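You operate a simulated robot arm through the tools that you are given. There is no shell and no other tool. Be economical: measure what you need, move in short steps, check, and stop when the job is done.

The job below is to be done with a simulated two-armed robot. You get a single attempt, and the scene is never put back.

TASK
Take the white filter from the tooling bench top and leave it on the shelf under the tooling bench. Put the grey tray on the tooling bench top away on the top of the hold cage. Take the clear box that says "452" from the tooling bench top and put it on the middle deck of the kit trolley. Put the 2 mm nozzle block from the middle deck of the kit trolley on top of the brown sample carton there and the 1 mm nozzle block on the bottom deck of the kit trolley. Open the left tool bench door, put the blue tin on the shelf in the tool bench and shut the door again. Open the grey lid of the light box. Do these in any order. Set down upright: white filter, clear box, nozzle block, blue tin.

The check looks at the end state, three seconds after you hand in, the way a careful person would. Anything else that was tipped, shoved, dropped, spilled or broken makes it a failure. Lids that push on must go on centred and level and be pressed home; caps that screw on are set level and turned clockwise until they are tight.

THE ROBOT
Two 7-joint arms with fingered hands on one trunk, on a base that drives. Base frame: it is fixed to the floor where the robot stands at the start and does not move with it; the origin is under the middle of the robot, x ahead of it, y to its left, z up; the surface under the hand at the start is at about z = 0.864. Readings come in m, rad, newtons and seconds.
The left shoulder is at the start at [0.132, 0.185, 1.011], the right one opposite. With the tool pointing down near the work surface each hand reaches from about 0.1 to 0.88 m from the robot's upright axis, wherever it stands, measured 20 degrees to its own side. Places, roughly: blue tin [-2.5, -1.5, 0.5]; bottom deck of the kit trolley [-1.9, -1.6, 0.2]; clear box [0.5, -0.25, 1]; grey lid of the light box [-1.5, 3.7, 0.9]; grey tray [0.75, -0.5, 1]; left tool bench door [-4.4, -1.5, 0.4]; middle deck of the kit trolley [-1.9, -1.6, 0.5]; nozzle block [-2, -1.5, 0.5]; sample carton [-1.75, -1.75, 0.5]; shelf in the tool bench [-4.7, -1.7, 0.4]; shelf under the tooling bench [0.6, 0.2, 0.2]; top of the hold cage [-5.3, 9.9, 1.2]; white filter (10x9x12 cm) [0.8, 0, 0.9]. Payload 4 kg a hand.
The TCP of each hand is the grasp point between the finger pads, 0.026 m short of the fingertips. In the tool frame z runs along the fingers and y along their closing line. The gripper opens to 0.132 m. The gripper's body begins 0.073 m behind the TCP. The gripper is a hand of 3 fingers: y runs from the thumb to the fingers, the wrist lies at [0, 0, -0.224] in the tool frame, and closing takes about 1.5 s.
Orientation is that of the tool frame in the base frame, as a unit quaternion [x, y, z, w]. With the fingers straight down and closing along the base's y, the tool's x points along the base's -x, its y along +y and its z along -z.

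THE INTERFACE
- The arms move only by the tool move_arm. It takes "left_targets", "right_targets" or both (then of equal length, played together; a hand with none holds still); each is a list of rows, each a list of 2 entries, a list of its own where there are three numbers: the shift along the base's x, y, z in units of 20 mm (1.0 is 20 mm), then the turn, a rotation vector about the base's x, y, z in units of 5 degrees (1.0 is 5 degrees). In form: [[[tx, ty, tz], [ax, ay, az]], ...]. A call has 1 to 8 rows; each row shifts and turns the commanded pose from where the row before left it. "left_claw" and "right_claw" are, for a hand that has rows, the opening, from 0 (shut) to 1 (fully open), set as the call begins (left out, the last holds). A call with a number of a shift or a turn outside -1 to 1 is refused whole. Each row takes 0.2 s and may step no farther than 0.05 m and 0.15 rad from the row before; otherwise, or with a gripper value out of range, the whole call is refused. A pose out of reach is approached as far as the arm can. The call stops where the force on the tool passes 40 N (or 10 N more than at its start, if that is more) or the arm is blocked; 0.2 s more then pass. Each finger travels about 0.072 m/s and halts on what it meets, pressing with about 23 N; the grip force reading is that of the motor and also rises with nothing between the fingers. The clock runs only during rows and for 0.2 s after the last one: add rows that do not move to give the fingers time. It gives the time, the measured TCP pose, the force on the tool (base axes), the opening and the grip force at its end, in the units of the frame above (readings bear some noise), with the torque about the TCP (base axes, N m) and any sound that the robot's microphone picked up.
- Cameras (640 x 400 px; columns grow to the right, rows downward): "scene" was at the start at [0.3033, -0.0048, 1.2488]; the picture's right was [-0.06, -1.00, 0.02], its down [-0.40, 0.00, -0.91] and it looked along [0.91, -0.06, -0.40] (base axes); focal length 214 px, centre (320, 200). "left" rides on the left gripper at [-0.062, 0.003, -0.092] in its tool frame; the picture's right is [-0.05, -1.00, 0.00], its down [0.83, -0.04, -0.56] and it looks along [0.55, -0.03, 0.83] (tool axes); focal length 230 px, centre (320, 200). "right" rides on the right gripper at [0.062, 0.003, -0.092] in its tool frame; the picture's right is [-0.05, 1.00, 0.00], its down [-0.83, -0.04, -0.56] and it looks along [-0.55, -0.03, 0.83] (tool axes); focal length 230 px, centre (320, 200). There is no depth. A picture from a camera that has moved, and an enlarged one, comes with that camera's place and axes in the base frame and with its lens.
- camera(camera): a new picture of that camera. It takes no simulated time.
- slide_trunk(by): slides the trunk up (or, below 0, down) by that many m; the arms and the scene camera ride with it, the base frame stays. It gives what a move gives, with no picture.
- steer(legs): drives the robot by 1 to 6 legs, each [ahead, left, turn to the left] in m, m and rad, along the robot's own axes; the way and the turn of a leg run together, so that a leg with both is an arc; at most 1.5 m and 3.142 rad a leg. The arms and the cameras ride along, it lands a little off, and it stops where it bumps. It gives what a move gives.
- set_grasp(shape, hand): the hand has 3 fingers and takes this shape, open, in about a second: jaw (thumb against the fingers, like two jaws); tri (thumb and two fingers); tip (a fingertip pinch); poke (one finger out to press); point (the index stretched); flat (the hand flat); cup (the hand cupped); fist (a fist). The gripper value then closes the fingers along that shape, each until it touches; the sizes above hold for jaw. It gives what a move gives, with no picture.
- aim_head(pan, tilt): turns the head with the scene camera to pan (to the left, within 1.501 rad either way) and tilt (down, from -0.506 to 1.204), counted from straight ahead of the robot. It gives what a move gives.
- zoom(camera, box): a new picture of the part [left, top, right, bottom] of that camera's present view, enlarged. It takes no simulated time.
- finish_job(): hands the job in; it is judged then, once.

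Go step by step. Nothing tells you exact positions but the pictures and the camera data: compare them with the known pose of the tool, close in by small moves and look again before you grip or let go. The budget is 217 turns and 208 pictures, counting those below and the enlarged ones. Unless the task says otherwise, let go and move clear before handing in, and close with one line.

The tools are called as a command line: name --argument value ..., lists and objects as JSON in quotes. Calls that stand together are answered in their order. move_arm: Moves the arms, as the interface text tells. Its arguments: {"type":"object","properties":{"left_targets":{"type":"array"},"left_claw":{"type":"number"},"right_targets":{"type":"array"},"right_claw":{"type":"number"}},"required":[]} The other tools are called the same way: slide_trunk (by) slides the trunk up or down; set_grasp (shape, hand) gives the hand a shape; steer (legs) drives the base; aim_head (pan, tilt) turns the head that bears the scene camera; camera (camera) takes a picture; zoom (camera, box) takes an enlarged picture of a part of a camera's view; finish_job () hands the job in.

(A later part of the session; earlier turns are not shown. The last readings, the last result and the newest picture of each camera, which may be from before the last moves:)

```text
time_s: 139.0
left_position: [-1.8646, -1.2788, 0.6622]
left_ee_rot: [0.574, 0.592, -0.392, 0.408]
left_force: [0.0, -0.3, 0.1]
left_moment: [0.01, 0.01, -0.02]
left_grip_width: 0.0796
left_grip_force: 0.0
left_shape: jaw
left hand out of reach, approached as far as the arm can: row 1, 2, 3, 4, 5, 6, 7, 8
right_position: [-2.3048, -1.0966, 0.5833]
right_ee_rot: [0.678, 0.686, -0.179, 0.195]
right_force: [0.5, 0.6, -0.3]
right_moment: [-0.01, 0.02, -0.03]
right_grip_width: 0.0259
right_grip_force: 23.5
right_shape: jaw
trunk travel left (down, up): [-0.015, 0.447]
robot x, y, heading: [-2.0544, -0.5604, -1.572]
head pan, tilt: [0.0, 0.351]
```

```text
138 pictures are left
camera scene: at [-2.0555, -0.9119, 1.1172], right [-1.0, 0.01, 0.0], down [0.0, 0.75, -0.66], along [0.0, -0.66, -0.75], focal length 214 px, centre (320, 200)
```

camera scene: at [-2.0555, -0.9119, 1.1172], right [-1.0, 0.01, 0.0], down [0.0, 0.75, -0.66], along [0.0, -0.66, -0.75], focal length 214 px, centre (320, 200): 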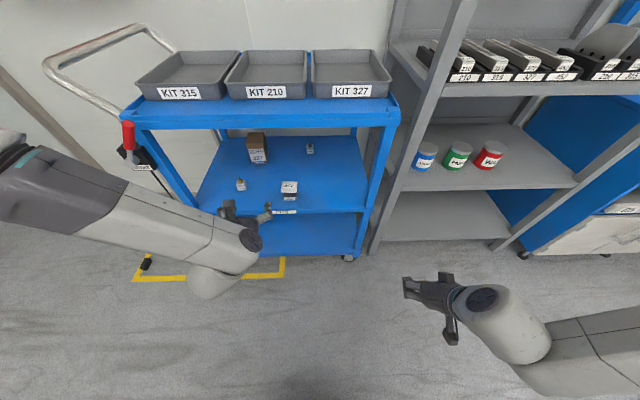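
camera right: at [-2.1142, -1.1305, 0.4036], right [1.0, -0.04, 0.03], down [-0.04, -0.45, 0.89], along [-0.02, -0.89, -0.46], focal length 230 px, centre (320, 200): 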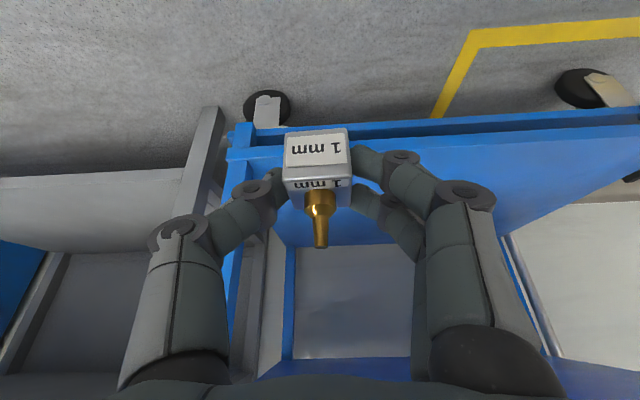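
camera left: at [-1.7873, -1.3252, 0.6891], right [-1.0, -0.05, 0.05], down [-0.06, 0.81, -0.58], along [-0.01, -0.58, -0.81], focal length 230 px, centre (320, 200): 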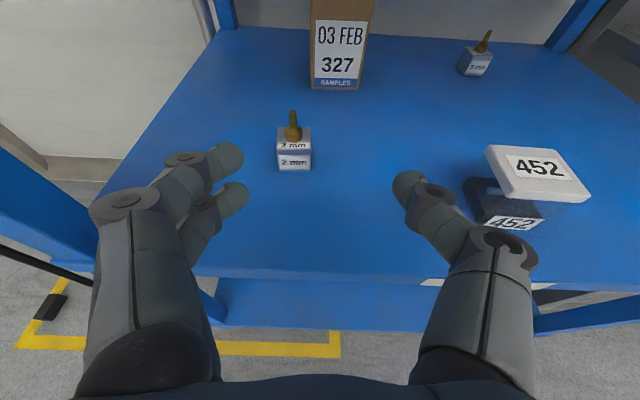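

The left wrist limits motion in this stance. Turning the robot body left about 0.4 rad lets the hand point right relative to the body, so I reposition that way and re-yaw the hand.

steer --legs '[[0.08, -0.14, 0], [0, 0, 0.4]]'

move_arm --left_targets '[[[0, 0, -0.5], [0, 0, -0.9]], [[0, 0, -0.5], [0, 0, -0.9]], [[0, 0, -0.5], [0, 0, -0.9]], [[0, 0, -0.5], [0, 0, -0.9]], [[0, 0, -0.5], [0, 0, -0.9]]]'

camera --camera "left"

camera --camera "scene"

```text
time_s: 141.6
left_position: [-1.7357, -1.2239, 0.6626]
left_ee_rot: [0.441, 0.696, -0.3, 0.48]
left_force: [-0.1, 0.3, 0.7]
left_moment: [0.03, 0.02, 0.0]
left_grip_width: 0.0796
left_grip_force: 0.1
left_shape: jaw
right_position: [-2.2092, -1.2311, 0.5839]
right_ee_rot: [0.525, 0.809, -0.135, 0.227]
right_force: [0.1, -0.2, -0.1]
right_moment: [0.01, 0.0, 0.02]
right_grip_width: 0.0261
right_grip_force: 23.3
right_shape: jaw
trunk travel left (down, up): [-0.015, 0.447]
robot x, y, heading: [-2.1934, -0.6392, -1.162]
head pan, tilt: [0.0, 0.351]
```

```text
time_s: 142.8
left_position: [-1.8424, -1.2637, 0.7039]
left_ee_rot: [0.555, 0.619, -0.363, 0.421]
left_force: [0.2, 0.6, 0.2]
left_moment: [-0.03, -0.02, -0.03]
left_grip_width: 0.0797
left_grip_force: 0.1
left_shape: jaw
left hand out of reach, approached as far as the arm can: row 1, 2, 3, 4, 5
right_position: [-2.2106, -1.2312, 0.584]
right_ee_rot: [0.524, 0.81, -0.135, 0.226]
right_force: [0.1, -0.7, -1.4]
right_moment: [-0.02, 0.0, -0.05]
right_grip_width: 0.0261
right_grip_force: 23.2
right_shape: jaw
trunk travel left (down, up): [-0.015, 0.447]
robot x, y, heading: [-2.194, -0.6391, -1.167]
head pan, tilt: [0.0, 0.351]
```

```text
137 pictures are left
camera left: at [-1.8487, -1.2019, 0.7954], right [-0.99, -0.14, 0.03], down [-0.14, 0.82, -0.56], along [0.05, -0.55, -0.83], focal length 230 px, centre (320, 200)
```

left: 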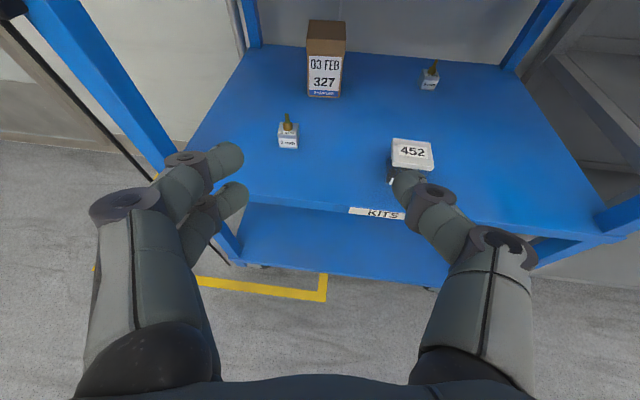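

```text
136 pictures are left
camera scene: at [-2.0538, -0.9626, 1.1169], right [-0.92, -0.39, 0.0], down [-0.3, 0.69, -0.66], along [0.26, -0.6, -0.76], focal length 214 px, centre (320, 200)
```

scene: 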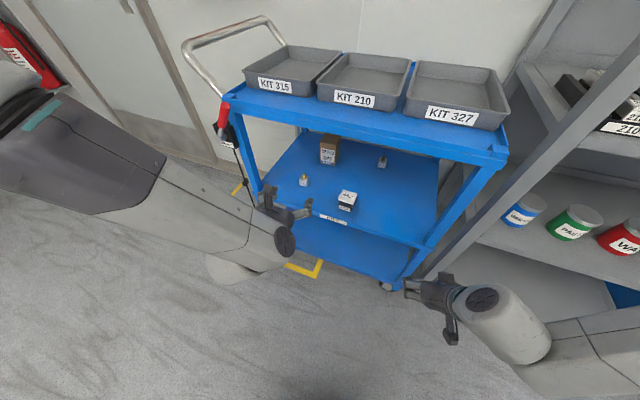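

The left arm's high elbow makes deep insertion awkward, while the right arm's low elbow suits the middle deck. New plan: the right hand sets the 1 mm block back near its spot, then does the 2 mm block; the left will later take the 1 mm block down. I turn back square.

move_arm --left_targets '[[[-0.3, 0.9, 0], [0, 0, 0.5]], [[-0.3, 0.9, 0], [0, 0, 0.5]], [[-0.3, 0.9, 0], [0, 0, 0.5]], [[-0.3, 0.9, 0], [0, 0, 0.5]], [[-0.3, 0.9, 0], [0.5, 0, 0.5]], [[0, 0.9, 0], [0.5, 0, 0.5]], [[0, 0, 0], [0.5, 0, 0.5]], [[0, 0, 0], [0.5, 0, 0.5]]]'

steer --legs '[[0, 0, -0.405], [0.02, 0.33, 0]]'

camera --camera "scene"

```text
time_s: 144.6
left_position: [-1.8742, -1.1542, 0.7054]
left_ee_rot: [0.475, 0.732, -0.224, 0.434]
left_force: [0.1, 0.0, 0.1]
left_moment: [-0.01, -0.02, -0.02]
left_grip_width: 0.0796
left_grip_force: 0.1
left_shape: jaw
right_position: [-2.2082, -1.2313, 0.5841]
right_ee_rot: [0.525, 0.809, -0.136, 0.227]
right_force: [0.3, 0.5, -0.9]
right_moment: [-0.02, 0.0, 0.0]
right_grip_width: 0.0262
right_grip_force: 23.0
right_shape: jaw
trunk travel left (down, up): [-0.015, 0.447]
robot x, y, heading: [-2.1945, -0.6369, -1.168]
head pan, tilt: [0.0, 0.351]
```

```text
time_s: 148.0
left_position: [-1.7548, -1.2547, 0.7048]
left_ee_rot: [0.608, 0.627, -0.304, 0.381]
left_force: [-0.2, -0.5, 1.1]
left_moment: [-0.01, 0.0, -0.04]
left_grip_width: 0.0799
left_grip_force: 0.1
left_shape: jaw
right_position: [-2.0942, -1.1963, 0.583]
right_ee_rot: [0.671, 0.693, -0.176, 0.197]
right_force: [-0.2, 0.9, -0.9]
right_moment: [0.0, 0.0, -0.01]
right_grip_width: 0.0261
right_grip_force: 22.7
right_shape: jaw
trunk travel left (down, up): [-0.015, 0.447]
robot x, y, heading: [-1.8577, -0.6545, -1.558]
head pan, tilt: [0.0, 0.351]
```

```text
135 pictures are left
camera scene: at [-1.8492, -1.0068, 1.117], right [-1.0, -0.01, 0.0], down [-0.01, 0.75, -0.66], along [0.01, -0.66, -0.76], focal length 214 px, centre (320, 200)
```

scene: 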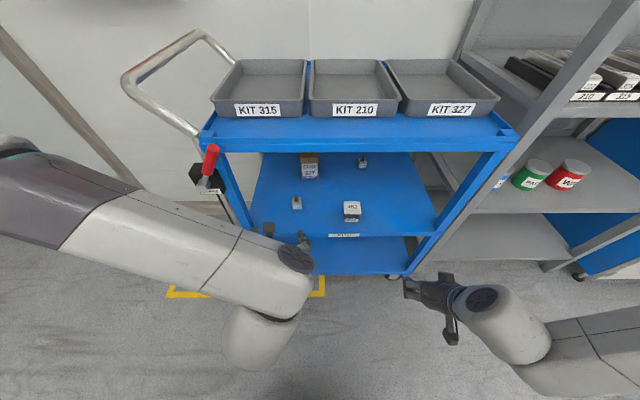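

I extend the right hand over the deck and set the 1 mm block down near its original place.

move_arm --right_targets '[[[0, -1, 0.2], [0, 0, 0]], [[0, -1, 0.2], [0, 0, 0]], [[0, -1, 0.2], [0, 0, 0]], [[0, -1, 0.2], [0, 0, 0]], [[0, -1, 0.2], [0, 0, 0]], [[0, -1, 0], [0, 0, 0]], [[0, -1, 0], [0, 0, 0]], [[0, -1, 0], [0, 0, 0]]]'

move_arm --right_targets '[[[0.1, -1, 0], [0, 0, 0]], [[0.1, -1, 0], [0, 0, 0]], [[0, -1, 0], [0, 0, 0]], [[0, -1, 0], [0, 0, 0]], [[0, -0.9, -0.7], [0, 0, 0]], [[0, 0, -0.8], [0, 0, 0]], [[0, 0, -0.5], [0, 0, 0]]]'

camera --camera "right"

```text
time_s: 149.8
left_position: [-1.756, -1.2538, 0.704]
left_ee_rot: [0.608, 0.627, -0.303, 0.381]
left_force: [0.2, -0.8, 0.0]
left_moment: [0.01, -0.02, -0.02]
left_grip_width: 0.0797
left_grip_force: 0.2
left_shape: jaw
right_position: [-2.0982, -1.3562, 0.6042]
right_ee_rot: [0.671, 0.693, -0.176, 0.196]
right_force: [0.4, -0.4, -1.7]
right_moment: [0.0, -0.02, 0.0]
right_grip_width: 0.0259
right_grip_force: 22.6
right_shape: jaw
trunk travel left (down, up): [-0.015, 0.447]
robot x, y, heading: [-1.8583, -0.6528, -1.556]
head pan, tilt: [0.0, 0.351]
```

```text
time_s: 151.4
left_position: [-1.7555, -1.2539, 0.704]
left_ee_rot: [0.608, 0.626, -0.303, 0.382]
left_force: [-0.1, 0.0, 0.4]
left_moment: [0.02, 0.01, 0.02]
left_grip_width: 0.0797
left_grip_force: 0.0
left_shape: jaw
right_position: [-2.0901, -1.4547, 0.5642]
right_ee_rot: [0.671, 0.693, -0.177, 0.196]
right_force: [-0.6, 0.2, -1.5]
right_moment: [-0.02, 0.02, 0.01]
right_grip_width: 0.0262
right_grip_force: 22.6
right_shape: jaw
trunk travel left (down, up): [-0.015, 0.447]
robot x, y, heading: [-1.8611, -0.6534, -1.558]
head pan, tilt: [0.0, 0.351]
```

```text
134 pictures are left
camera right: at [-2.0923, -1.3543, 0.6124], right [1.0, -0.01, 0.05], down [-0.04, -0.43, 0.9], along [0.01, -0.9, -0.43], focal length 230 px, centre (320, 200)
```

right: 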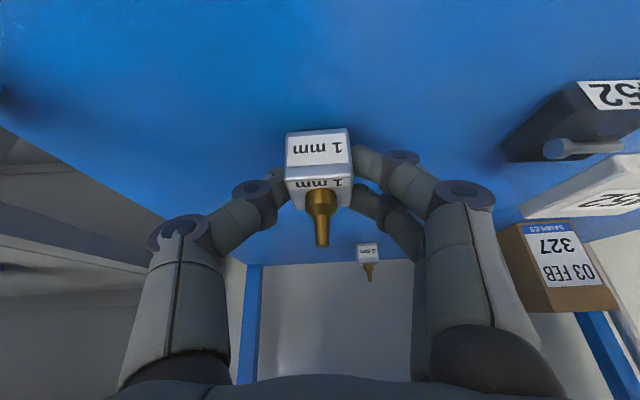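

Nearly down. I correct a small roll and lower to contact.

move_arm --right_targets '[[[0, 0, 0], [0, 0.35, 0]], [[0, 0, -0.25], [0, 0, 0]], [[0, 0, -0.2], [0, 0, 0]], [[0, 0, -0.15], [0, 0, 0]], [[0, 0, -0.1], [0, 0, 0]]]'

zoom --camera "right" --box '[220, 80, 420, 205]'

```text
time_s: 152.6
left_position: [-1.7546, -1.2534, 0.7046]
left_ee_rot: [0.607, 0.626, -0.304, 0.383]
left_force: [0.2, 0.1, 0.8]
left_moment: [-0.01, 0.0, -0.01]
left_grip_width: 0.0794
left_grip_force: 0.1
left_shape: jaw
right_position: [-2.0895, -1.4555, 0.5538]
right_ee_rot: [0.668, 0.695, -0.187, 0.188]
right_force: [-1.3, 0.3, 9.7]
right_moment: [-0.01, -0.1, -0.03]
right_grip_width: 0.0264
right_grip_force: 23.1
right_shape: jaw
trunk travel left (down, up): [-0.015, 0.447]
robot x, y, heading: [-1.8573, -0.6531, -1.555]
head pan, tilt: [0.0, 0.351]
```

```text
3.20 times, centred on (320, 142) of right
camera zoom: at [-2.0905, -1.3549, 0.601], right [1.0, -0.01, 0.02], down [-0.02, -0.43, 0.9], along [0.0, -0.9, -0.43], focal length 736 px, centre (320, 384)
```

zoom: 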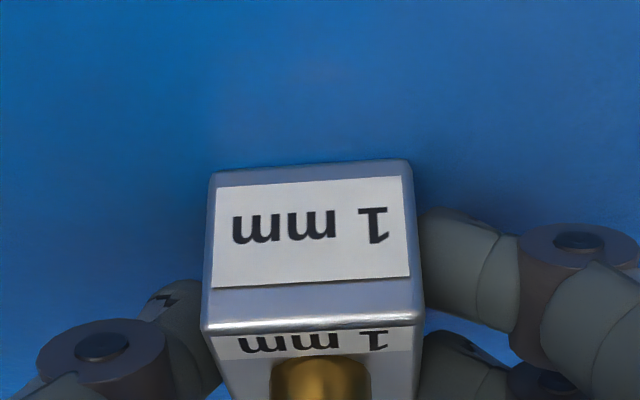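

Contact made; I open, then withdraw up and back.

move_arm --right_targets '[[[0, 0, 0], [0, 0, 0]], [[0, 0, 0], [0, 0, 0]], [[0, 0, 0], [0, 0, 0]], [[0, 0, 0], [0, 0, 0]]]' --right_claw 0.5

move_arm --right_targets '[[[0, 0.5, 0.87], [0, 0, 0]], [[0, 0.5, 0.87], [0, 0, 0]], [[0, 0.6, 0.8], [0, 0, 0]], [[0, 1, 0], [0, 0, 0]], [[0, 1, 0], [0, 0, 0]], [[0, 1, 0], [0, 0, 0]], [[0, 1, 0], [0, 0, 0]], [[0, 1, 0], [0, 0, 0]]]'

camera --camera "right"

```text
time_s: 153.6
left_position: [-1.7555, -1.2544, 0.7047]
left_ee_rot: [0.608, 0.626, -0.304, 0.382]
left_force: [0.0, -0.5, -0.2]
left_moment: [0.01, -0.01, -0.03]
left_grip_width: 0.0794
left_grip_force: 0.2
left_shape: jaw
right_position: [-2.0907, -1.4553, 0.5508]
right_ee_rot: [0.668, 0.696, -0.187, 0.186]
right_force: [-2.7, 0.1, 6.8]
right_moment: [-0.02, -0.16, 0.02]
right_grip_width: 0.0625
right_grip_force: 0.1
right_shape: jaw
trunk travel left (down, up): [-0.015, 0.447]
robot x, y, heading: [-1.859, -0.6476, -1.559]
head pan, tilt: [0.0, 0.351]
```

```text
time_s: 155.4
left_position: [-1.7543, -1.2543, 0.7046]
left_ee_rot: [0.608, 0.626, -0.304, 0.382]
left_force: [0.6, 0.8, 0.1]
left_moment: [0.01, 0.04, -0.04]
left_grip_width: 0.0795
left_grip_force: 0.0
left_shape: jaw
right_position: [-2.0932, -1.3216, 0.6002]
right_ee_rot: [0.668, 0.695, -0.187, 0.187]
right_force: [-1.2, 0.1, -0.2]
right_moment: [0.0, 0.0, -0.02]
right_grip_width: 0.0655
right_grip_force: 0.1
right_shape: jaw
trunk travel left (down, up): [-0.015, 0.447]
robot x, y, heading: [-1.8572, -0.6504, -1.554]
head pan, tilt: [0.0, 0.351]
```

```text
132 pictures are left
camera right: at [-2.093, -1.2216, 0.6489], right [1.0, -0.01, 0.02], down [-0.02, -0.43, 0.9], along [0.0, -0.9, -0.43], focal length 230 px, centre (320, 200)
```

right: 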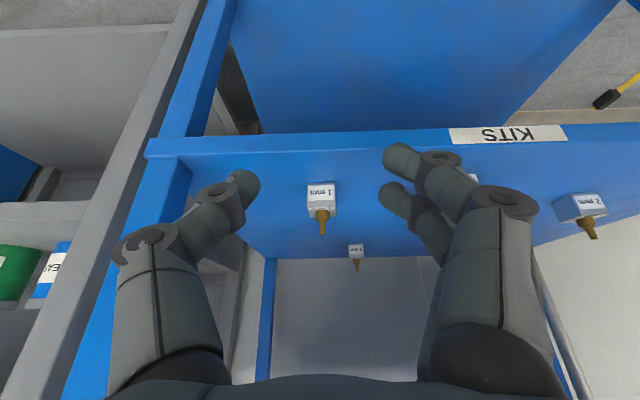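

The 1 mm block stands fine. I tilt the right hand closer to level, retract the left, and shift the base left to face the 2 mm block.

move_arm --right_targets '[[[0, 0.3, 0], [-0.92, 0, 0]], [[0, 0.3, 0], [-0.92, 0, 0]], [[0, 0.3, 0], [-0.92, 0, 0]], [[0, 0.3, 0], [-0.92, 0, 0]], [[0, 0.3, 0], [-0.92, 0, 0]], [[0, 0.3, 0], [-0.92, 0, 0]]]' --left_targets '[[[0, 0.8, 0], [0.5, 0, 0]], [[0, 0.8, 0], [0.5, 0, 0]], [[0, 0.8, 0], [0.5, 0, 0]], [[0, 0.8, 0], [0.5, 0, 0]], [[0, 0.8, 0], [0, 0, 0]], [[0, 0.8, 0], [0, 0, 0]]]'

steer --legs '[[0, 0.32, -0.015]]'

camera --camera "right"

camera --camera "scene"

```text
time_s: 156.8
left_position: [-1.756, -1.1568, 0.7045]
left_ee_rot: [0.64, 0.65, -0.248, 0.326]
left_force: [-0.8, -0.5, -0.2]
left_moment: [-0.01, 0.03, -0.03]
left_grip_width: 0.0798
left_grip_force: 0.1
left_shape: jaw
right_position: [-2.0915, -1.2867, 0.6021]
right_ee_rot: [0.605, 0.63, -0.348, 0.34]
right_force: [0.2, 0.0, 0.2]
right_moment: [0.01, 0.01, -0.03]
right_grip_width: 0.0652
right_grip_force: 0.0
right_shape: jaw
trunk travel left (down, up): [-0.015, 0.447]
robot x, y, heading: [-1.8562, -0.6529, -1.554]
head pan, tilt: [0.0, 0.351]
```

```text
time_s: 159.0
left_position: [-1.4427, -1.1563, 0.704]
left_ee_rot: [0.644, 0.646, -0.25, 0.324]
left_force: [0.5, -0.3, -0.6]
left_moment: [0.01, 0.04, -0.03]
left_grip_width: 0.0796
left_grip_force: 0.1
left_shape: jaw
right_position: [-1.7817, -1.2819, 0.6012]
right_ee_rot: [0.608, 0.628, -0.349, 0.338]
right_force: [1.1, 0.1, -1.0]
right_moment: [0.01, 0.01, 0.01]
right_grip_width: 0.0655
right_grip_force: 0.0
right_shape: jaw
trunk travel left (down, up): [-0.015, 0.447]
robot x, y, heading: [-1.5383, -0.6501, -1.568]
head pan, tilt: [0.0, 0.351]
```

```text
131 pictures are left
camera right: at [-1.7805, -1.1699, 0.5989], right [1.0, -0.01, 0.02], down [-0.02, 0.03, 1.0], along [-0.01, -1.0, 0.03], focal length 230 px, centre (320, 200)
```

right: 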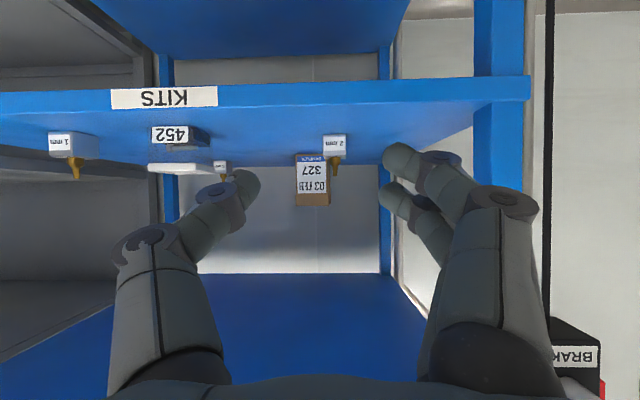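

```text
130 pictures are left
camera scene: at [-1.536, -1.0039, 1.1171], right [-1.0, 0.0, 0.0], down [0.0, 0.75, -0.66], along [0.0, -0.66, -0.75], focal length 214 px, centre (320, 200)
```

scene: 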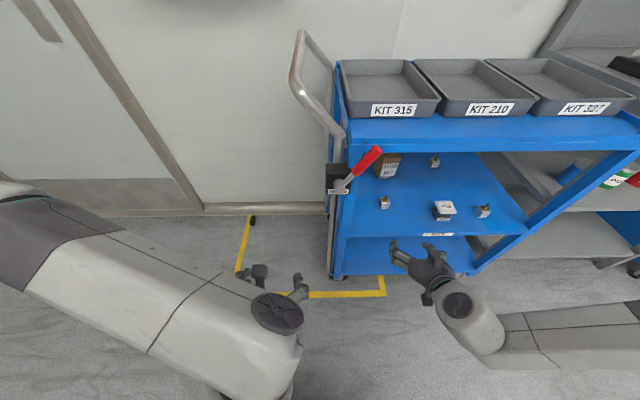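

The nearly level view confirms the carton top at z ≈ 0.623 and the block at x ≈ -1.764. I move in low toward the 2 mm block, stopping just before it.

move_arm --right_targets '[[[0.11, -0.9, -0.3], [0, 0, 0]], [[0.11, -0.9, -0.3], [0, 0, 0]], [[0.11, -0.9, -0.3], [0, 0, 0]], [[0.11, -0.9, -0.3], [0, 0, 0]], [[0.11, -0.9, -0.3], [0, 0, 0]], [[0.11, -0.9, -0.3], [0, 0, 0]], [[0.11, -0.9, -0.3], [0, 0, 0]], [[0.11, -0.9, -0.3], [0, 0, 0]]]'

camera --camera "right"

camera --camera "scene"

```text
time_s: 160.8
left_position: [-1.4443, -1.156, 0.7039]
left_ee_rot: [0.643, 0.647, -0.25, 0.325]
left_force: [0.4, 0.0, -1.2]
left_moment: [0.01, 0.0, 0.02]
left_grip_width: 0.0796
left_grip_force: 0.0
left_shape: jaw
right_position: [-1.7636, -1.4261, 0.5545]
right_ee_rot: [0.609, 0.627, -0.349, 0.338]
right_force: [-0.3, -0.3, -0.2]
right_moment: [-0.01, -0.02, -0.02]
right_grip_width: 0.0653
right_grip_force: 0.1
right_shape: jaw
trunk travel left (down, up): [-0.015, 0.447]
robot x, y, heading: [-1.5399, -0.65, -1.568]
head pan, tilt: [0.0, 0.351]
```

```text
129 pictures are left
camera right: at [-1.7624, -1.3146, 0.5506], right [1.0, -0.01, 0.02], down [-0.02, 0.03, 1.0], along [-0.01, -1.0, 0.03], focal length 230 px, centre (320, 200)
```

right: 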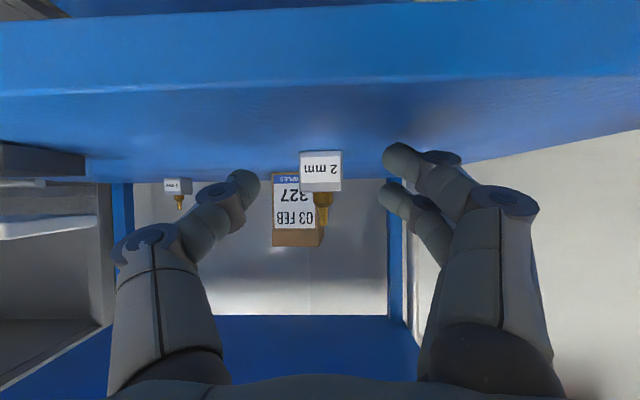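

```text
128 pictures are left
camera scene: at [-1.5368, -1.0043, 1.1169], right [-1.0, 0.0, 0.0], down [0.0, 0.76, -0.66], along [0.0, -0.66, -0.76], focal length 214 px, centre (320, 200)
```

scene: 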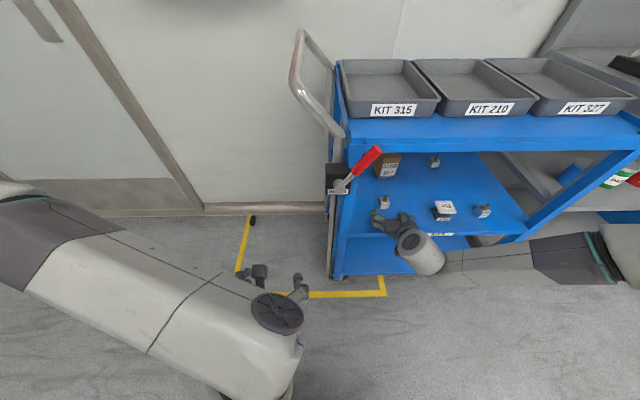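

Centred. I move in the last 7 cm and close.

move_arm --right_targets '[[[0, -0.85, 0], [0, 0, 0]], [[0, -0.85, -0.1], [0, 0, 0]], [[0, -0.85, -0.1], [0, 0, 0]], [[0, -0.85, 0], [0, 0, 0]], [[0, 0, 0], [0, 0, 0]]]'

move_arm --right_targets '[[[0, 0, 0], [0, 0, 0]], [[0, 0, 0], [0, 0, 0]], [[0, 0, 0], [0, 0, 0]], [[0, 0, 0], [0, 0, 0]], [[0, 0, 0], [0, 0, 0]]]' --right_claw 0

camera --camera "right"

```text
time_s: 162.0
left_position: [-1.4448, -1.1549, 0.7045]
left_ee_rot: [0.642, 0.647, -0.249, 0.325]
left_force: [-0.2, 0.5, 0.4]
left_moment: [0.04, 0.0, 0.02]
left_grip_width: 0.0795
left_grip_force: 0.0
left_shape: jaw
right_position: [-1.7632, -1.4936, 0.5505]
right_ee_rot: [0.609, 0.628, -0.348, 0.337]
right_force: [0.1, -0.5, -0.2]
right_moment: [0.01, 0.03, 0.03]
right_grip_width: 0.0655
right_grip_force: 0.0
right_shape: jaw
trunk travel left (down, up): [-0.015, 0.447]
robot x, y, heading: [-1.538, -0.6466, -1.572]
head pan, tilt: [0.0, 0.351]
```

```text
time_s: 163.2
left_position: [-1.4443, -1.1545, 0.7055]
left_ee_rot: [0.643, 0.647, -0.25, 0.325]
left_force: [-0.6, 0.3, 0.1]
left_moment: [0.02, 0.0, -0.04]
left_grip_width: 0.0795
left_grip_force: 0.0
left_shape: jaw
right_position: [-1.7636, -1.4921, 0.5509]
right_ee_rot: [0.608, 0.628, -0.348, 0.338]
right_force: [-0.3, -0.6, 2.3]
right_moment: [0.04, -0.06, -0.01]
right_grip_width: 0.0245
right_grip_force: 22.8
right_shape: jaw
trunk travel left (down, up): [-0.015, 0.447]
robot x, y, heading: [-1.538, -0.6499, -1.568]
head pan, tilt: [0.0, 0.351]
```

```text
127 pictures are left
camera right: at [-1.7617, -1.3823, 0.5476], right [1.0, -0.01, 0.02], down [-0.02, 0.03, 1.0], along [-0.01, -1.0, 0.03], focal length 230 px, centre (320, 200)
```

right: 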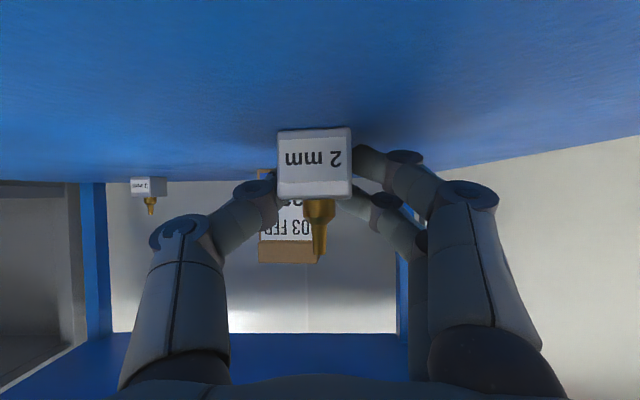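

Gripped. I lift just enough to clear the carton (keeping the wrist under the top deck) and start moving in over it.

move_arm --right_targets '[[[-0.2, 0, 0.97], [0, 0, 0]], [[-0.3, 0, 0.97], [0, 0, 0]], [[-0.3, 0, 0.97], [0, 0, 0]], [[-0.3, 0, 0.97], [0, 0, 0]], [[-0.3, 0, 0.97], [0, 0, 0]], [[-0.3, 0, 0.95], [0, 0, 0]], [[0, -1, 0], [0, 0, 0]], [[0, -1, 0], [0, 0, 0]]]'

camera --camera "right"

camera --camera "scene"

```text
time_s: 165.0
left_position: [-1.4439, -1.1554, 0.7036]
left_ee_rot: [0.642, 0.648, -0.249, 0.326]
left_force: [-0.5, 0.5, -0.3]
left_moment: [0.03, 0.01, 0.0]
left_grip_width: 0.0796
left_grip_force: 0.1
left_shape: jaw
right_position: [-1.7974, -1.5325, 0.6634]
right_ee_rot: [0.608, 0.627, -0.35, 0.338]
right_force: [-0.3, 0.5, -1.6]
right_moment: [-0.02, -0.02, 0.02]
right_grip_width: 0.0224
right_grip_force: 23.6
right_shape: jaw
trunk travel left (down, up): [-0.015, 0.447]
robot x, y, heading: [-1.5409, -0.6498, -1.57]
head pan, tilt: [0.0, 0.351]
```

```text
126 pictures are left
camera right: at [-1.7971, -1.4213, 0.6607], right [1.0, -0.01, 0.02], down [-0.02, 0.03, 1.0], along [-0.01, -1.0, 0.03], focal length 230 px, centre (320, 200)
```

right: 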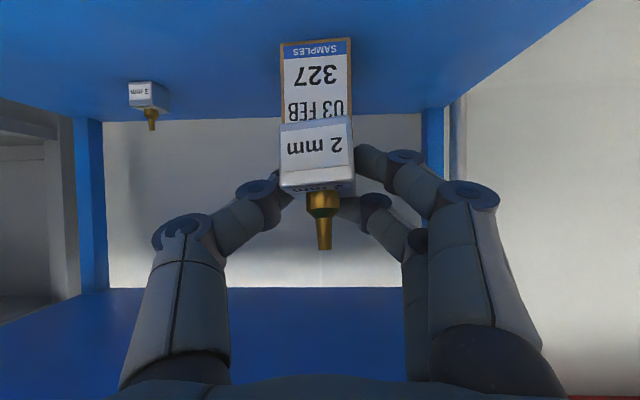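

```text
125 pictures are left
camera scene: at [-1.5368, -1.0042, 1.117], right [-1.0, 0.0, 0.0], down [0.0, 0.76, -0.66], along [0.0, -0.66, -0.76], focal length 214 px, centre (320, 200)
```

scene: 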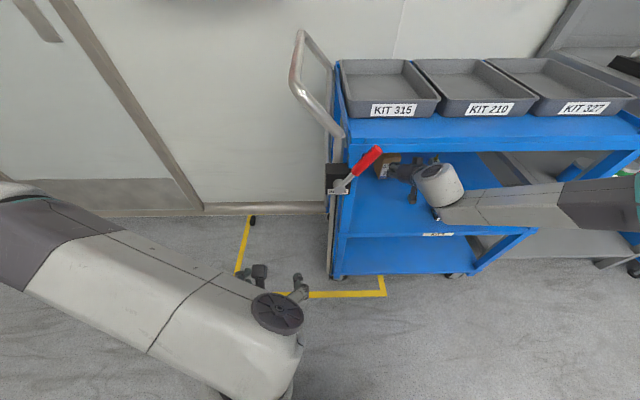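

The grip width changed slightly, so I check the block's attitude closely.

zoom --camera "right" --box '[240, 30, 400, 260]'

```text
1.74 times, centred on (320, 145) of right
camera zoom: at [-1.7971, -1.4213, 0.6607], right [1.0, -0.01, 0.02], down [-0.02, 0.03, 1.0], along [-0.01, -1.0, 0.03], focal length 400 px, centre (320, 296)
```

zoom: 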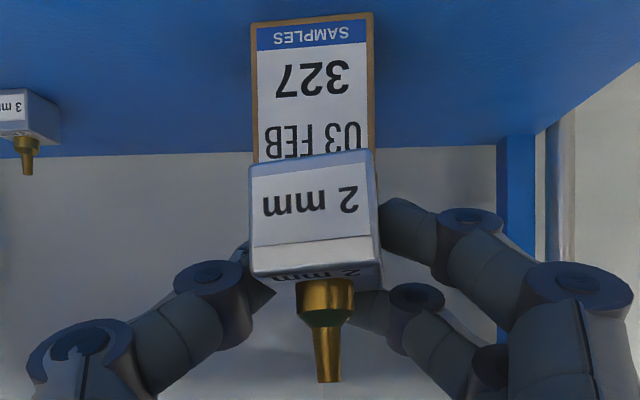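

The block is upright with about 7 mm clearance over the carton. I raise slightly and slide in over the carton.

move_arm --right_targets '[[[0, 0, 0.3], [0, 0, 0]], [[0, -0.9, 0], [0, 0, 0]], [[0, -0.9, 0], [0, 0, 0]], [[0, -1, 0], [0, 0, 0]], [[0, -1, 0], [0, 0, 0]], [[0, -1, 0], [0, 0, 0]], [[0, -1, 0], [0, 0, 0]], [[0, -1, 0], [0, 0, 0]]]'

camera --camera "right"

zoom --camera "scene" --box '[320, 100, 520, 225]'

```text
time_s: 166.8
left_position: [-1.4444, -1.1553, 0.7016]
left_ee_rot: [0.644, 0.647, -0.249, 0.324]
left_force: [-0.1, -1.0, 0.4]
left_moment: [0.01, 0.01, 0.03]
left_grip_width: 0.0796
left_grip_force: 0.1
left_shape: jaw
right_position: [-1.8057, -1.6461, 0.6718]
right_ee_rot: [0.608, 0.63, -0.347, 0.337]
right_force: [-0.7, -0.1, -0.2]
right_moment: [-0.01, -0.01, 0.02]
right_grip_width: 0.0223
right_grip_force: 22.9
right_shape: jaw
right hand out of reach, approached as far as the arm can: row 7, 8
trunk travel left (down, up): [-0.015, 0.447]
robot x, y, heading: [-1.5366, -0.6506, -1.573]
head pan, tilt: [0.0, 0.351]
```

```text
123 pictures are left
camera right: at [-1.8052, -1.5339, 0.6693], right [1.0, -0.01, 0.02], down [-0.02, 0.03, 1.0], along [-0.01, -1.0, 0.03], focal length 230 px, centre (320, 200)
```

right: 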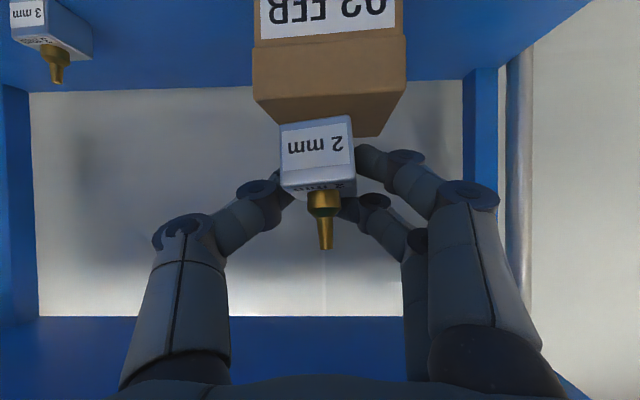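

```text
3.20 times, centred on (420, 162) of scene
camera zoom: at [-1.5367, -1.0059, 1.1156], right [-1.0, 0.0, 0.0], down [0.0, 0.76, -0.65], along [0.0, -0.65, -0.76], focal length 686 px, centre (0, 320)
```

zoom: 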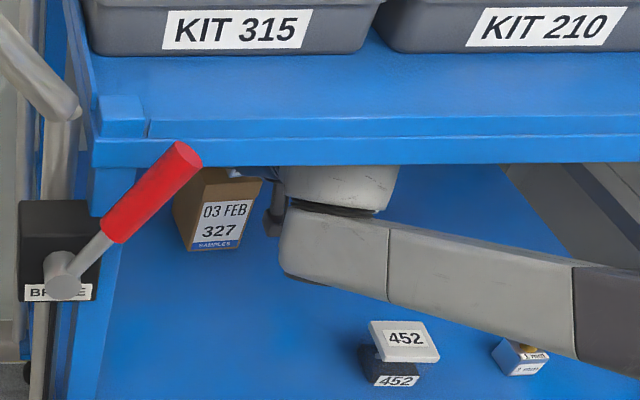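

I'm about 3.5 cm short of the carton's centre, at the reach limit. I creep the base forward by that amount.

steer --legs '[[0.035, 0, 0]]'

camera --camera "right"

```text
time_s: 167.6
left_position: [-1.4451, -1.1944, 0.702]
left_ee_rot: [0.643, 0.647, -0.248, 0.325]
left_force: [0.1, 0.2, -0.1]
left_moment: [-0.01, -0.01, 0.02]
left_grip_width: 0.0793
left_grip_force: 0.0
left_shape: jaw
right_position: [-1.8085, -1.6836, 0.6714]
right_ee_rot: [0.609, 0.629, -0.346, 0.336]
right_force: [0.4, 0.0, -0.4]
right_moment: [0.01, 0.01, 0.01]
right_grip_width: 0.022
right_grip_force: 22.5
right_shape: jaw
trunk travel left (down, up): [-0.015, 0.447]
robot x, y, heading: [-1.5365, -0.6862, -1.57]
head pan, tilt: [0.0, 0.351]
```

```text
121 pictures are left
camera right: at [-1.8072, -1.5723, 0.6694], right [1.0, -0.01, 0.02], down [-0.02, 0.03, 1.0], along [-0.01, -1.0, 0.03], focal length 230 px, centre (320, 200)
```

right: 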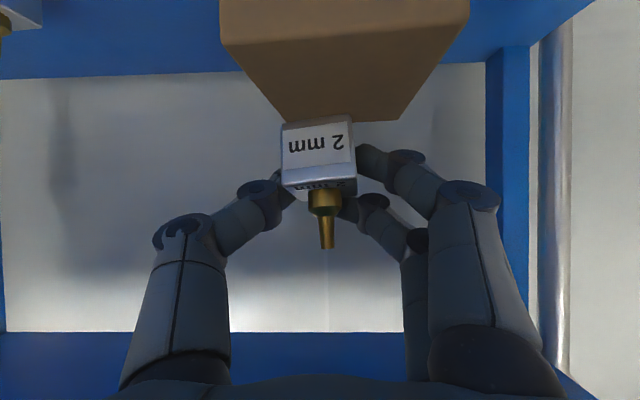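

Good; I shift 1 cm toward the carton's centre line and lower until contact.

move_arm --right_targets '[[[0.25, 0, 0], [0, 0, 0]], [[0.25, 0, -0.2], [0, 0, 0]], [[0, 0, -0.2], [0, 0, 0]], [[0, 0, -0.15], [0, 0, 0]], [[0, 0, -0.1], [0, 0, 0]], [[0, 0, -0.1], [0, 0, 0]]]'

camera --camera "right"

```text
time_s: 169.0
left_position: [-1.4443, -1.1915, 0.7037]
left_ee_rot: [0.643, 0.647, -0.249, 0.326]
left_force: [-0.1, -0.5, 0.0]
left_moment: [0.01, 0.02, -0.01]
left_grip_width: 0.0796
left_grip_force: 0.1
left_shape: jaw
right_position: [-1.8001, -1.6744, 0.6645]
right_ee_rot: [0.608, 0.629, -0.348, 0.338]
right_force: [0.2, -1.1, -0.2]
right_moment: [-0.01, 0.05, -0.02]
right_grip_width: 0.0222
right_grip_force: 22.6
right_shape: jaw
right hand out of reach, approached as far as the arm can: row 2, 6
trunk travel left (down, up): [-0.015, 0.447]
robot x, y, heading: [-1.5385, -0.6896, -1.568]
head pan, tilt: [0.0, 0.351]
```

```text
120 pictures are left
camera right: at [-1.7995, -1.5631, 0.6617], right [1.0, -0.01, 0.02], down [-0.02, 0.03, 1.0], along [-0.01, -1.0, 0.03], focal length 230 px, centre (320, 200)
```

right: 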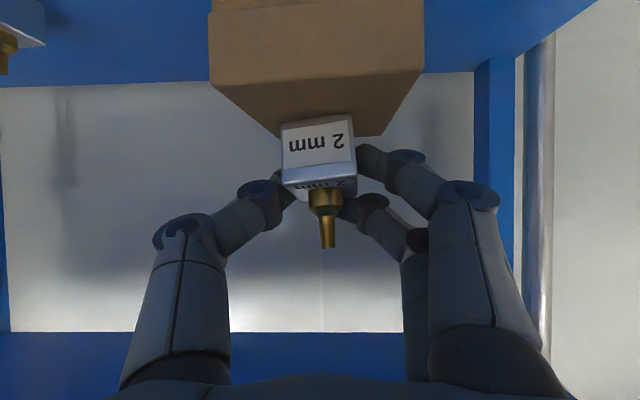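

Still about 1 cm above the carton. I lower further, allowing a hair of backward motion to stay in reach.

move_arm --right_targets '[[[0, 0.1, -0.15], [0, 0, 0]], [[0, 0.05, -0.15], [0, 0, 0]], [[0, 0, -0.15], [0, 0, 0]], [[0, 0, -0.12], [0, 0, 0]], [[0, 0, -0.1], [0, 0, 0]], [[0, 0, -0.1], [0, 0, 0]]]'

camera --camera "right"

```text
time_s: 170.4
left_position: [-1.443, -1.1902, 0.705]
left_ee_rot: [0.642, 0.646, -0.251, 0.327]
left_force: [-0.5, 0.2, 0.3]
left_moment: [0.02, -0.01, 0.0]
left_grip_width: 0.0797
left_grip_force: 0.0
left_shape: jaw
right_position: [-1.8023, -1.6688, 0.6567]
right_ee_rot: [0.607, 0.627, -0.35, 0.34]
right_force: [0.6, -6.6, 20.7]
right_moment: [0.07, -0.4, -0.13]
right_grip_width: 0.0229
right_grip_force: 22.8
right_shape: jaw
trunk travel left (down, up): [-0.015, 0.447]
robot x, y, heading: [-1.5395, -0.6864, -1.566]
head pan, tilt: [0.0, 0.351]
```

```text
119 pictures are left
camera right: at [-1.8003, -1.558, 0.6527], right [1.0, -0.01, 0.02], down [-0.02, 0.04, 1.0], along [-0.01, -1.0, 0.04], focal length 230 px, centre (320, 200)
```

right: 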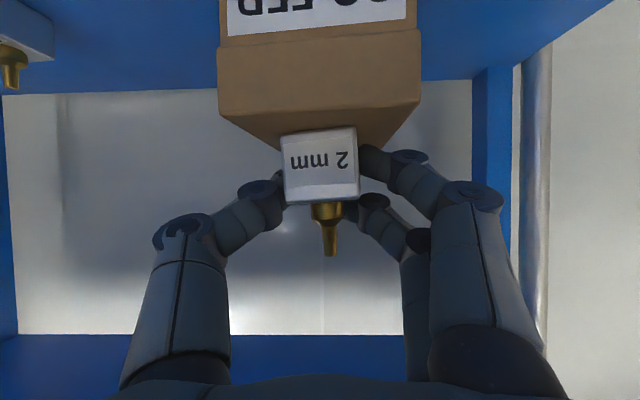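

Contact on the carton, with the block inside its top. I relieve pressure and open gently.

move_arm --right_targets '[[[0, 0, 0.2], [0, 0, 0]], [[0, 0, 0], [0, 0, 0]]]'

move_arm --right_targets '[[[0, 0, 0], [0, 0, 0]], [[0, 0, 0], [0, 0, 0]], [[0, 0, 0], [0, 0, 0]], [[0, 0, 0], [0, 0, 0]]]' --right_claw 0.45

camera --camera "right"

```text
time_s: 171.0
left_position: [-1.444, -1.1904, 0.7047]
left_ee_rot: [0.643, 0.647, -0.25, 0.326]
left_force: [0.1, -0.6, -0.5]
left_moment: [-0.03, 0.01, -0.01]
left_grip_width: 0.0799
left_grip_force: 0.0
left_shape: jaw
right_position: [-1.801, -1.67, 0.6559]
right_ee_rot: [0.607, 0.628, -0.349, 0.34]
right_force: [2.0, -2.9, 15.6]
right_moment: [0.12, -0.34, -0.07]
right_grip_width: 0.0229
right_grip_force: 23.8
right_shape: jaw
trunk travel left (down, up): [-0.015, 0.447]
robot x, y, heading: [-1.5402, -0.687, -1.565]
head pan, tilt: [0.0, 0.351]
```

```text
time_s: 172.0
left_position: [-1.4445, -1.191, 0.7051]
left_ee_rot: [0.643, 0.647, -0.25, 0.325]
left_force: [-0.2, 0.1, 0.3]
left_moment: [0.0, 0.01, 0.0]
left_grip_width: 0.0798
left_grip_force: 0.1
left_shape: jaw
right_position: [-1.8024, -1.6704, 0.6538]
right_ee_rot: [0.608, 0.629, -0.348, 0.338]
right_force: [-1.7, -1.0, 9.1]
right_moment: [-0.15, -0.2, -0.05]
right_grip_width: 0.0566
right_grip_force: 0.0
right_shape: jaw
trunk travel left (down, up): [-0.015, 0.447]
robot x, y, heading: [-1.5424, -0.6863, -1.567]
head pan, tilt: [0.0, 0.351]
```

```text
118 pictures are left
camera right: at [-1.8016, -1.5586, 0.6512], right [1.0, -0.01, 0.02], down [-0.02, 0.03, 1.0], along [-0.01, -1.0, 0.03], focal length 230 px, centre (320, 200)
```

right: 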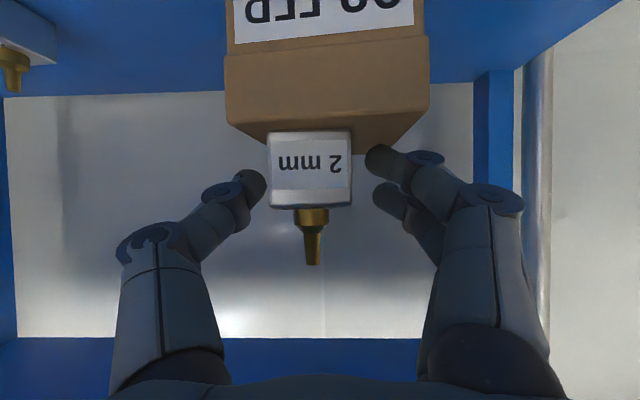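

The block stands alone. I open a bit more, lift a few millimetres, and withdraw straight back.

move_arm --right_targets '[[[-0.1, 0, 0.25], [0, 0, 0]], [[-0.1, 0, 0.1], [0, 0, 0]], [[0, 0.5, 0], [0, 0, 0]], [[0, 1, 0], [0, 0, 0]], [[0, 1, 0], [0, 0, 0]], [[0, 1, 0], [0, 0, 0]], [[0, 1, 0], [0, 0, 0]], [[0, 1, 0], [0, 0, 0]]]' --right_claw 0.75

move_arm --right_targets '[[[0, 1, 0], [0, 0, 0]], [[0, 1, 0], [0, 0, 0]], [[0, 1, 0], [0, 0, 0]], [[0, 1, 0], [0, 0, 0]], [[0, 1, 0], [0, 0, 0]], [[0, 1, 0], [0, 0, 0]], [[0, 1, 0], [0, 0, 0]], [[0, 1, 0], [0, 0, 0]]]'

camera --camera "right"

```text
time_s: 173.8
left_position: [-1.4441, -1.1918, 0.7044]
left_ee_rot: [0.643, 0.647, -0.249, 0.326]
left_force: [-0.1, 0.0, 0.3]
left_moment: [0.01, -0.02, 0.01]
left_grip_width: 0.0796
left_grip_force: 0.0
left_shape: jaw
right_position: [-1.8056, -1.5617, 0.6596]
right_ee_rot: [0.608, 0.628, -0.348, 0.338]
right_force: [0.4, 0.1, 0.2]
right_moment: [0.0, -0.02, 0.02]
right_grip_width: 0.0987
right_grip_force: 0.1
right_shape: jaw
trunk travel left (down, up): [-0.015, 0.447]
robot x, y, heading: [-1.5401, -0.6855, -1.567]
head pan, tilt: [0.0, 0.351]
```

```text
time_s: 175.6
left_position: [-1.4444, -1.1913, 0.7043]
left_ee_rot: [0.643, 0.647, -0.249, 0.325]
left_force: [-0.8, -0.8, 0.3]
left_moment: [-0.01, 0.04, 0.01]
left_grip_width: 0.0795
left_grip_force: 0.0
left_shape: jaw
right_position: [-1.8023, -1.4001, 0.66]
right_ee_rot: [0.609, 0.628, -0.349, 0.337]
right_force: [0.5, -0.7, 0.6]
right_moment: [0.0, 0.01, 0.01]
right_grip_width: 0.0984
right_grip_force: 0.1
right_shape: jaw
trunk travel left (down, up): [-0.015, 0.447]
robot x, y, heading: [-1.5355, -0.6857, -1.567]
head pan, tilt: [0.0, 0.351]
```

```text
117 pictures are left
camera right: at [-1.8029, -1.289, 0.6573], right [1.0, -0.01, 0.02], down [-0.02, 0.03, 1.0], along [-0.01, -1.0, 0.03], focal length 230 px, centre (320, 200)
```

right: 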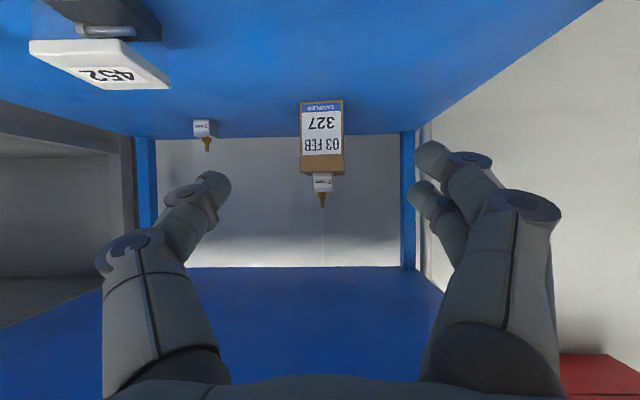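

The 2 mm block sits on the carton. Now for the 1 mm block with the left hand: I retract the right, square up the left hand at 30 degrees, and drive over to the right.

move_arm --right_targets '[[[0, 1, 0], [0, 0, 0]], [[0, 1, 0], [0, 0, 0]], [[0, 1, 0], [0, 0, 0]], [[0, 1, 0], [0, 0, 0]], [[0, 1, 0], [0, 0, 0]], [[0, 1, 0], [0, 0, 0]], [[0, 0, 0], [0, 0, 0]], [[0, 0, 0], [0, 0, 0]]]' --left_targets '[[[0, 0, 0], [0.9, 0.295, -0.095]], [[0, 0, 0], [0.9, 0.295, -0.095]], [[0, 0, 0], [0.9, 0.295, -0.095]], [[0, 0, 0], [0.9, 0.295, -0.095]], [[0, 0, -1], [0, 0, 0]], [[0, 0, -1], [0, 0, 0]], [[0, 0, -1], [0, 0, 0]], [[0, 0, -1], [0, 0, 0]]]'

steer --legs '[[-0.2, 0, 0], [0, -0.75, 0]]'

camera --camera "scene"

camera --camera "left"

```text
time_s: 177.4
left_position: [-1.4447, -1.1901, 0.6248]
left_ee_rot: [0.683, 0.682, -0.184, 0.183]
left_force: [-0.9, -0.3, -0.8]
left_moment: [0.0, 0.01, -0.01]
left_grip_width: 0.0797
left_grip_force: 0.1
left_shape: jaw
right_position: [-1.8055, -1.2817, 0.6603]
right_ee_rot: [0.607, 0.629, -0.348, 0.338]
right_force: [0.6, -0.5, 0.0]
right_moment: [-0.02, 0.01, 0.01]
right_grip_width: 0.0986
right_grip_force: 0.1
right_shape: jaw
trunk travel left (down, up): [-0.015, 0.447]
robot x, y, heading: [-1.5413, -0.6867, -1.564]
head pan, tilt: [0.0, 0.351]
```

```text
time_s: 182.7
left_position: [-2.1965, -0.9989, 0.6256]
left_ee_rot: [0.679, 0.687, -0.183, 0.185]
left_force: [0.5, 0.3, -0.2]
left_moment: [0.01, -0.04, 0.03]
left_grip_width: 0.0797
left_grip_force: 0.0
left_shape: jaw
right_position: [-2.5578, -1.0911, 0.6615]
right_ee_rot: [0.604, 0.632, -0.346, 0.341]
right_force: [0.5, -0.5, -0.1]
right_moment: [0.04, -0.03, 0.04]
right_grip_width: 0.0987
right_grip_force: 0.0
right_shape: jaw
trunk travel left (down, up): [-0.015, 0.447]
robot x, y, heading: [-2.2944, -0.4938, -1.559]
head pan, tilt: [0.0, 0.351]
```

```text
116 pictures are left
camera scene: at [-2.291, -0.8477, 1.1171], right [-1.0, -0.01, 0.0], down [-0.01, 0.75, -0.66], along [0.01, -0.66, -0.75], focal length 214 px, centre (320, 200)
```

scene: 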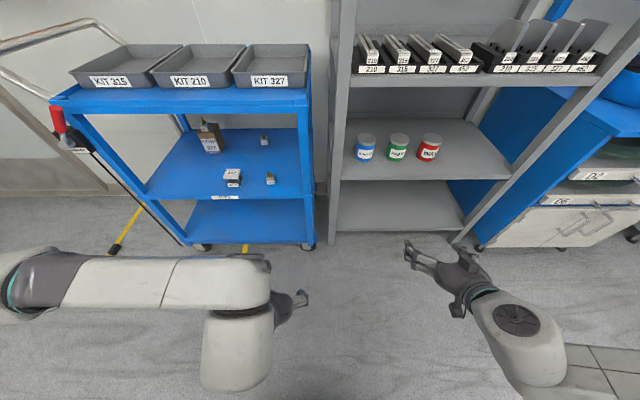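

```text
115 pictures are left
camera left: at [-2.193, -1.005, 0.7353], right [-1.0, -0.06, 0.03], down [-0.05, 1.0, 0.06], along [-0.03, 0.06, -1.0], focal length 230 px, centre (320, 200)
```

left: 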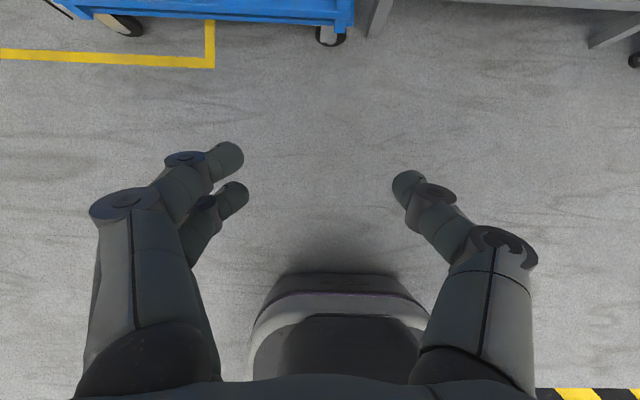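

The left hand is square. I move the base so it lines up with the 1 mm block, then extend toward it.

steer --legs '[[0.15, 0.11, -0.01]]'

move_arm --left_targets '[[[0, -1, 0], [0, 0, 0]], [[0, -1, 0], [0, 0, 0]], [[0, -1, 0], [0, 0, 0]], [[0, -1, 0], [0, 0, 0]], [[0, -1, 0], [0, 0, 0]], [[0, -1, 0], [0, 0, 0]], [[0, -1, 0], [0, 0, 0]], [[0, -1, 0], [0, 0, 0]]]' --left_claw 0.5

camera --camera "left"

camera --camera "scene"

```text
time_s: 184.2
left_position: [-2.0893, -1.1499, 0.6243]
left_ee_rot: [0.682, 0.685, -0.182, 0.183]
left_force: [0.6, 1.0, -0.5]
left_moment: [-0.02, 0.02, 0.0]
left_grip_width: 0.0794
left_grip_force: 0.1
left_shape: jaw
right_position: [-2.4499, -1.2393, 0.6602]
right_ee_rot: [0.608, 0.629, -0.348, 0.337]
right_force: [-0.4, -0.1, -0.2]
right_moment: [-0.01, 0.03, -0.02]
right_grip_width: 0.0987
right_grip_force: 0.0
right_shape: jaw
trunk travel left (down, up): [-0.015, 0.447]
robot x, y, heading: [-2.1894, -0.6447, -1.567]
head pan, tilt: [0.0, 0.351]
```

```text
time_s: 186.1
left_position: [-2.0886, -1.3114, 0.6259]
left_ee_rot: [0.683, 0.683, -0.183, 0.183]
left_force: [0.5, 0.2, 0.2]
left_moment: [-0.01, 0.03, -0.01]
left_grip_width: 0.0664
left_grip_force: 0.0
left_shape: jaw
right_position: [-2.4494, -1.2409, 0.6588]
right_ee_rot: [0.608, 0.629, -0.348, 0.338]
right_force: [-0.4, -0.3, 0.4]
right_moment: [-0.01, -0.01, -0.01]
right_grip_width: 0.0986
right_grip_force: 0.1
right_shape: jaw
trunk travel left (down, up): [-0.015, 0.447]
robot x, y, heading: [-2.1854, -0.6448, -1.562]
head pan, tilt: [0.0, 0.351]
```

```text
114 pictures are left
camera left: at [-2.085, -1.3171, 0.7356], right [-1.0, -0.05, 0.03], down [-0.05, 1.0, 0.06], along [-0.03, 0.06, -1.0], focal length 230 px, centre (320, 200)
```

left: 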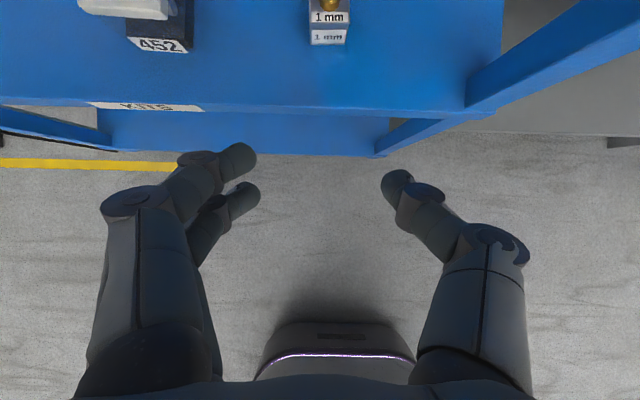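

```text
113 pictures are left
camera scene: at [-2.1818, -0.9986, 1.117], right [-1.0, -0.01, 0.0], down [0.0, 0.76, -0.66], along [0.0, -0.66, -0.76], focal length 214 px, centre (320, 200)
```

scene: 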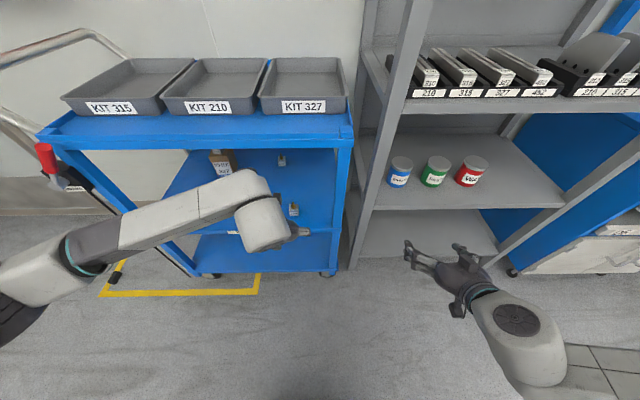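

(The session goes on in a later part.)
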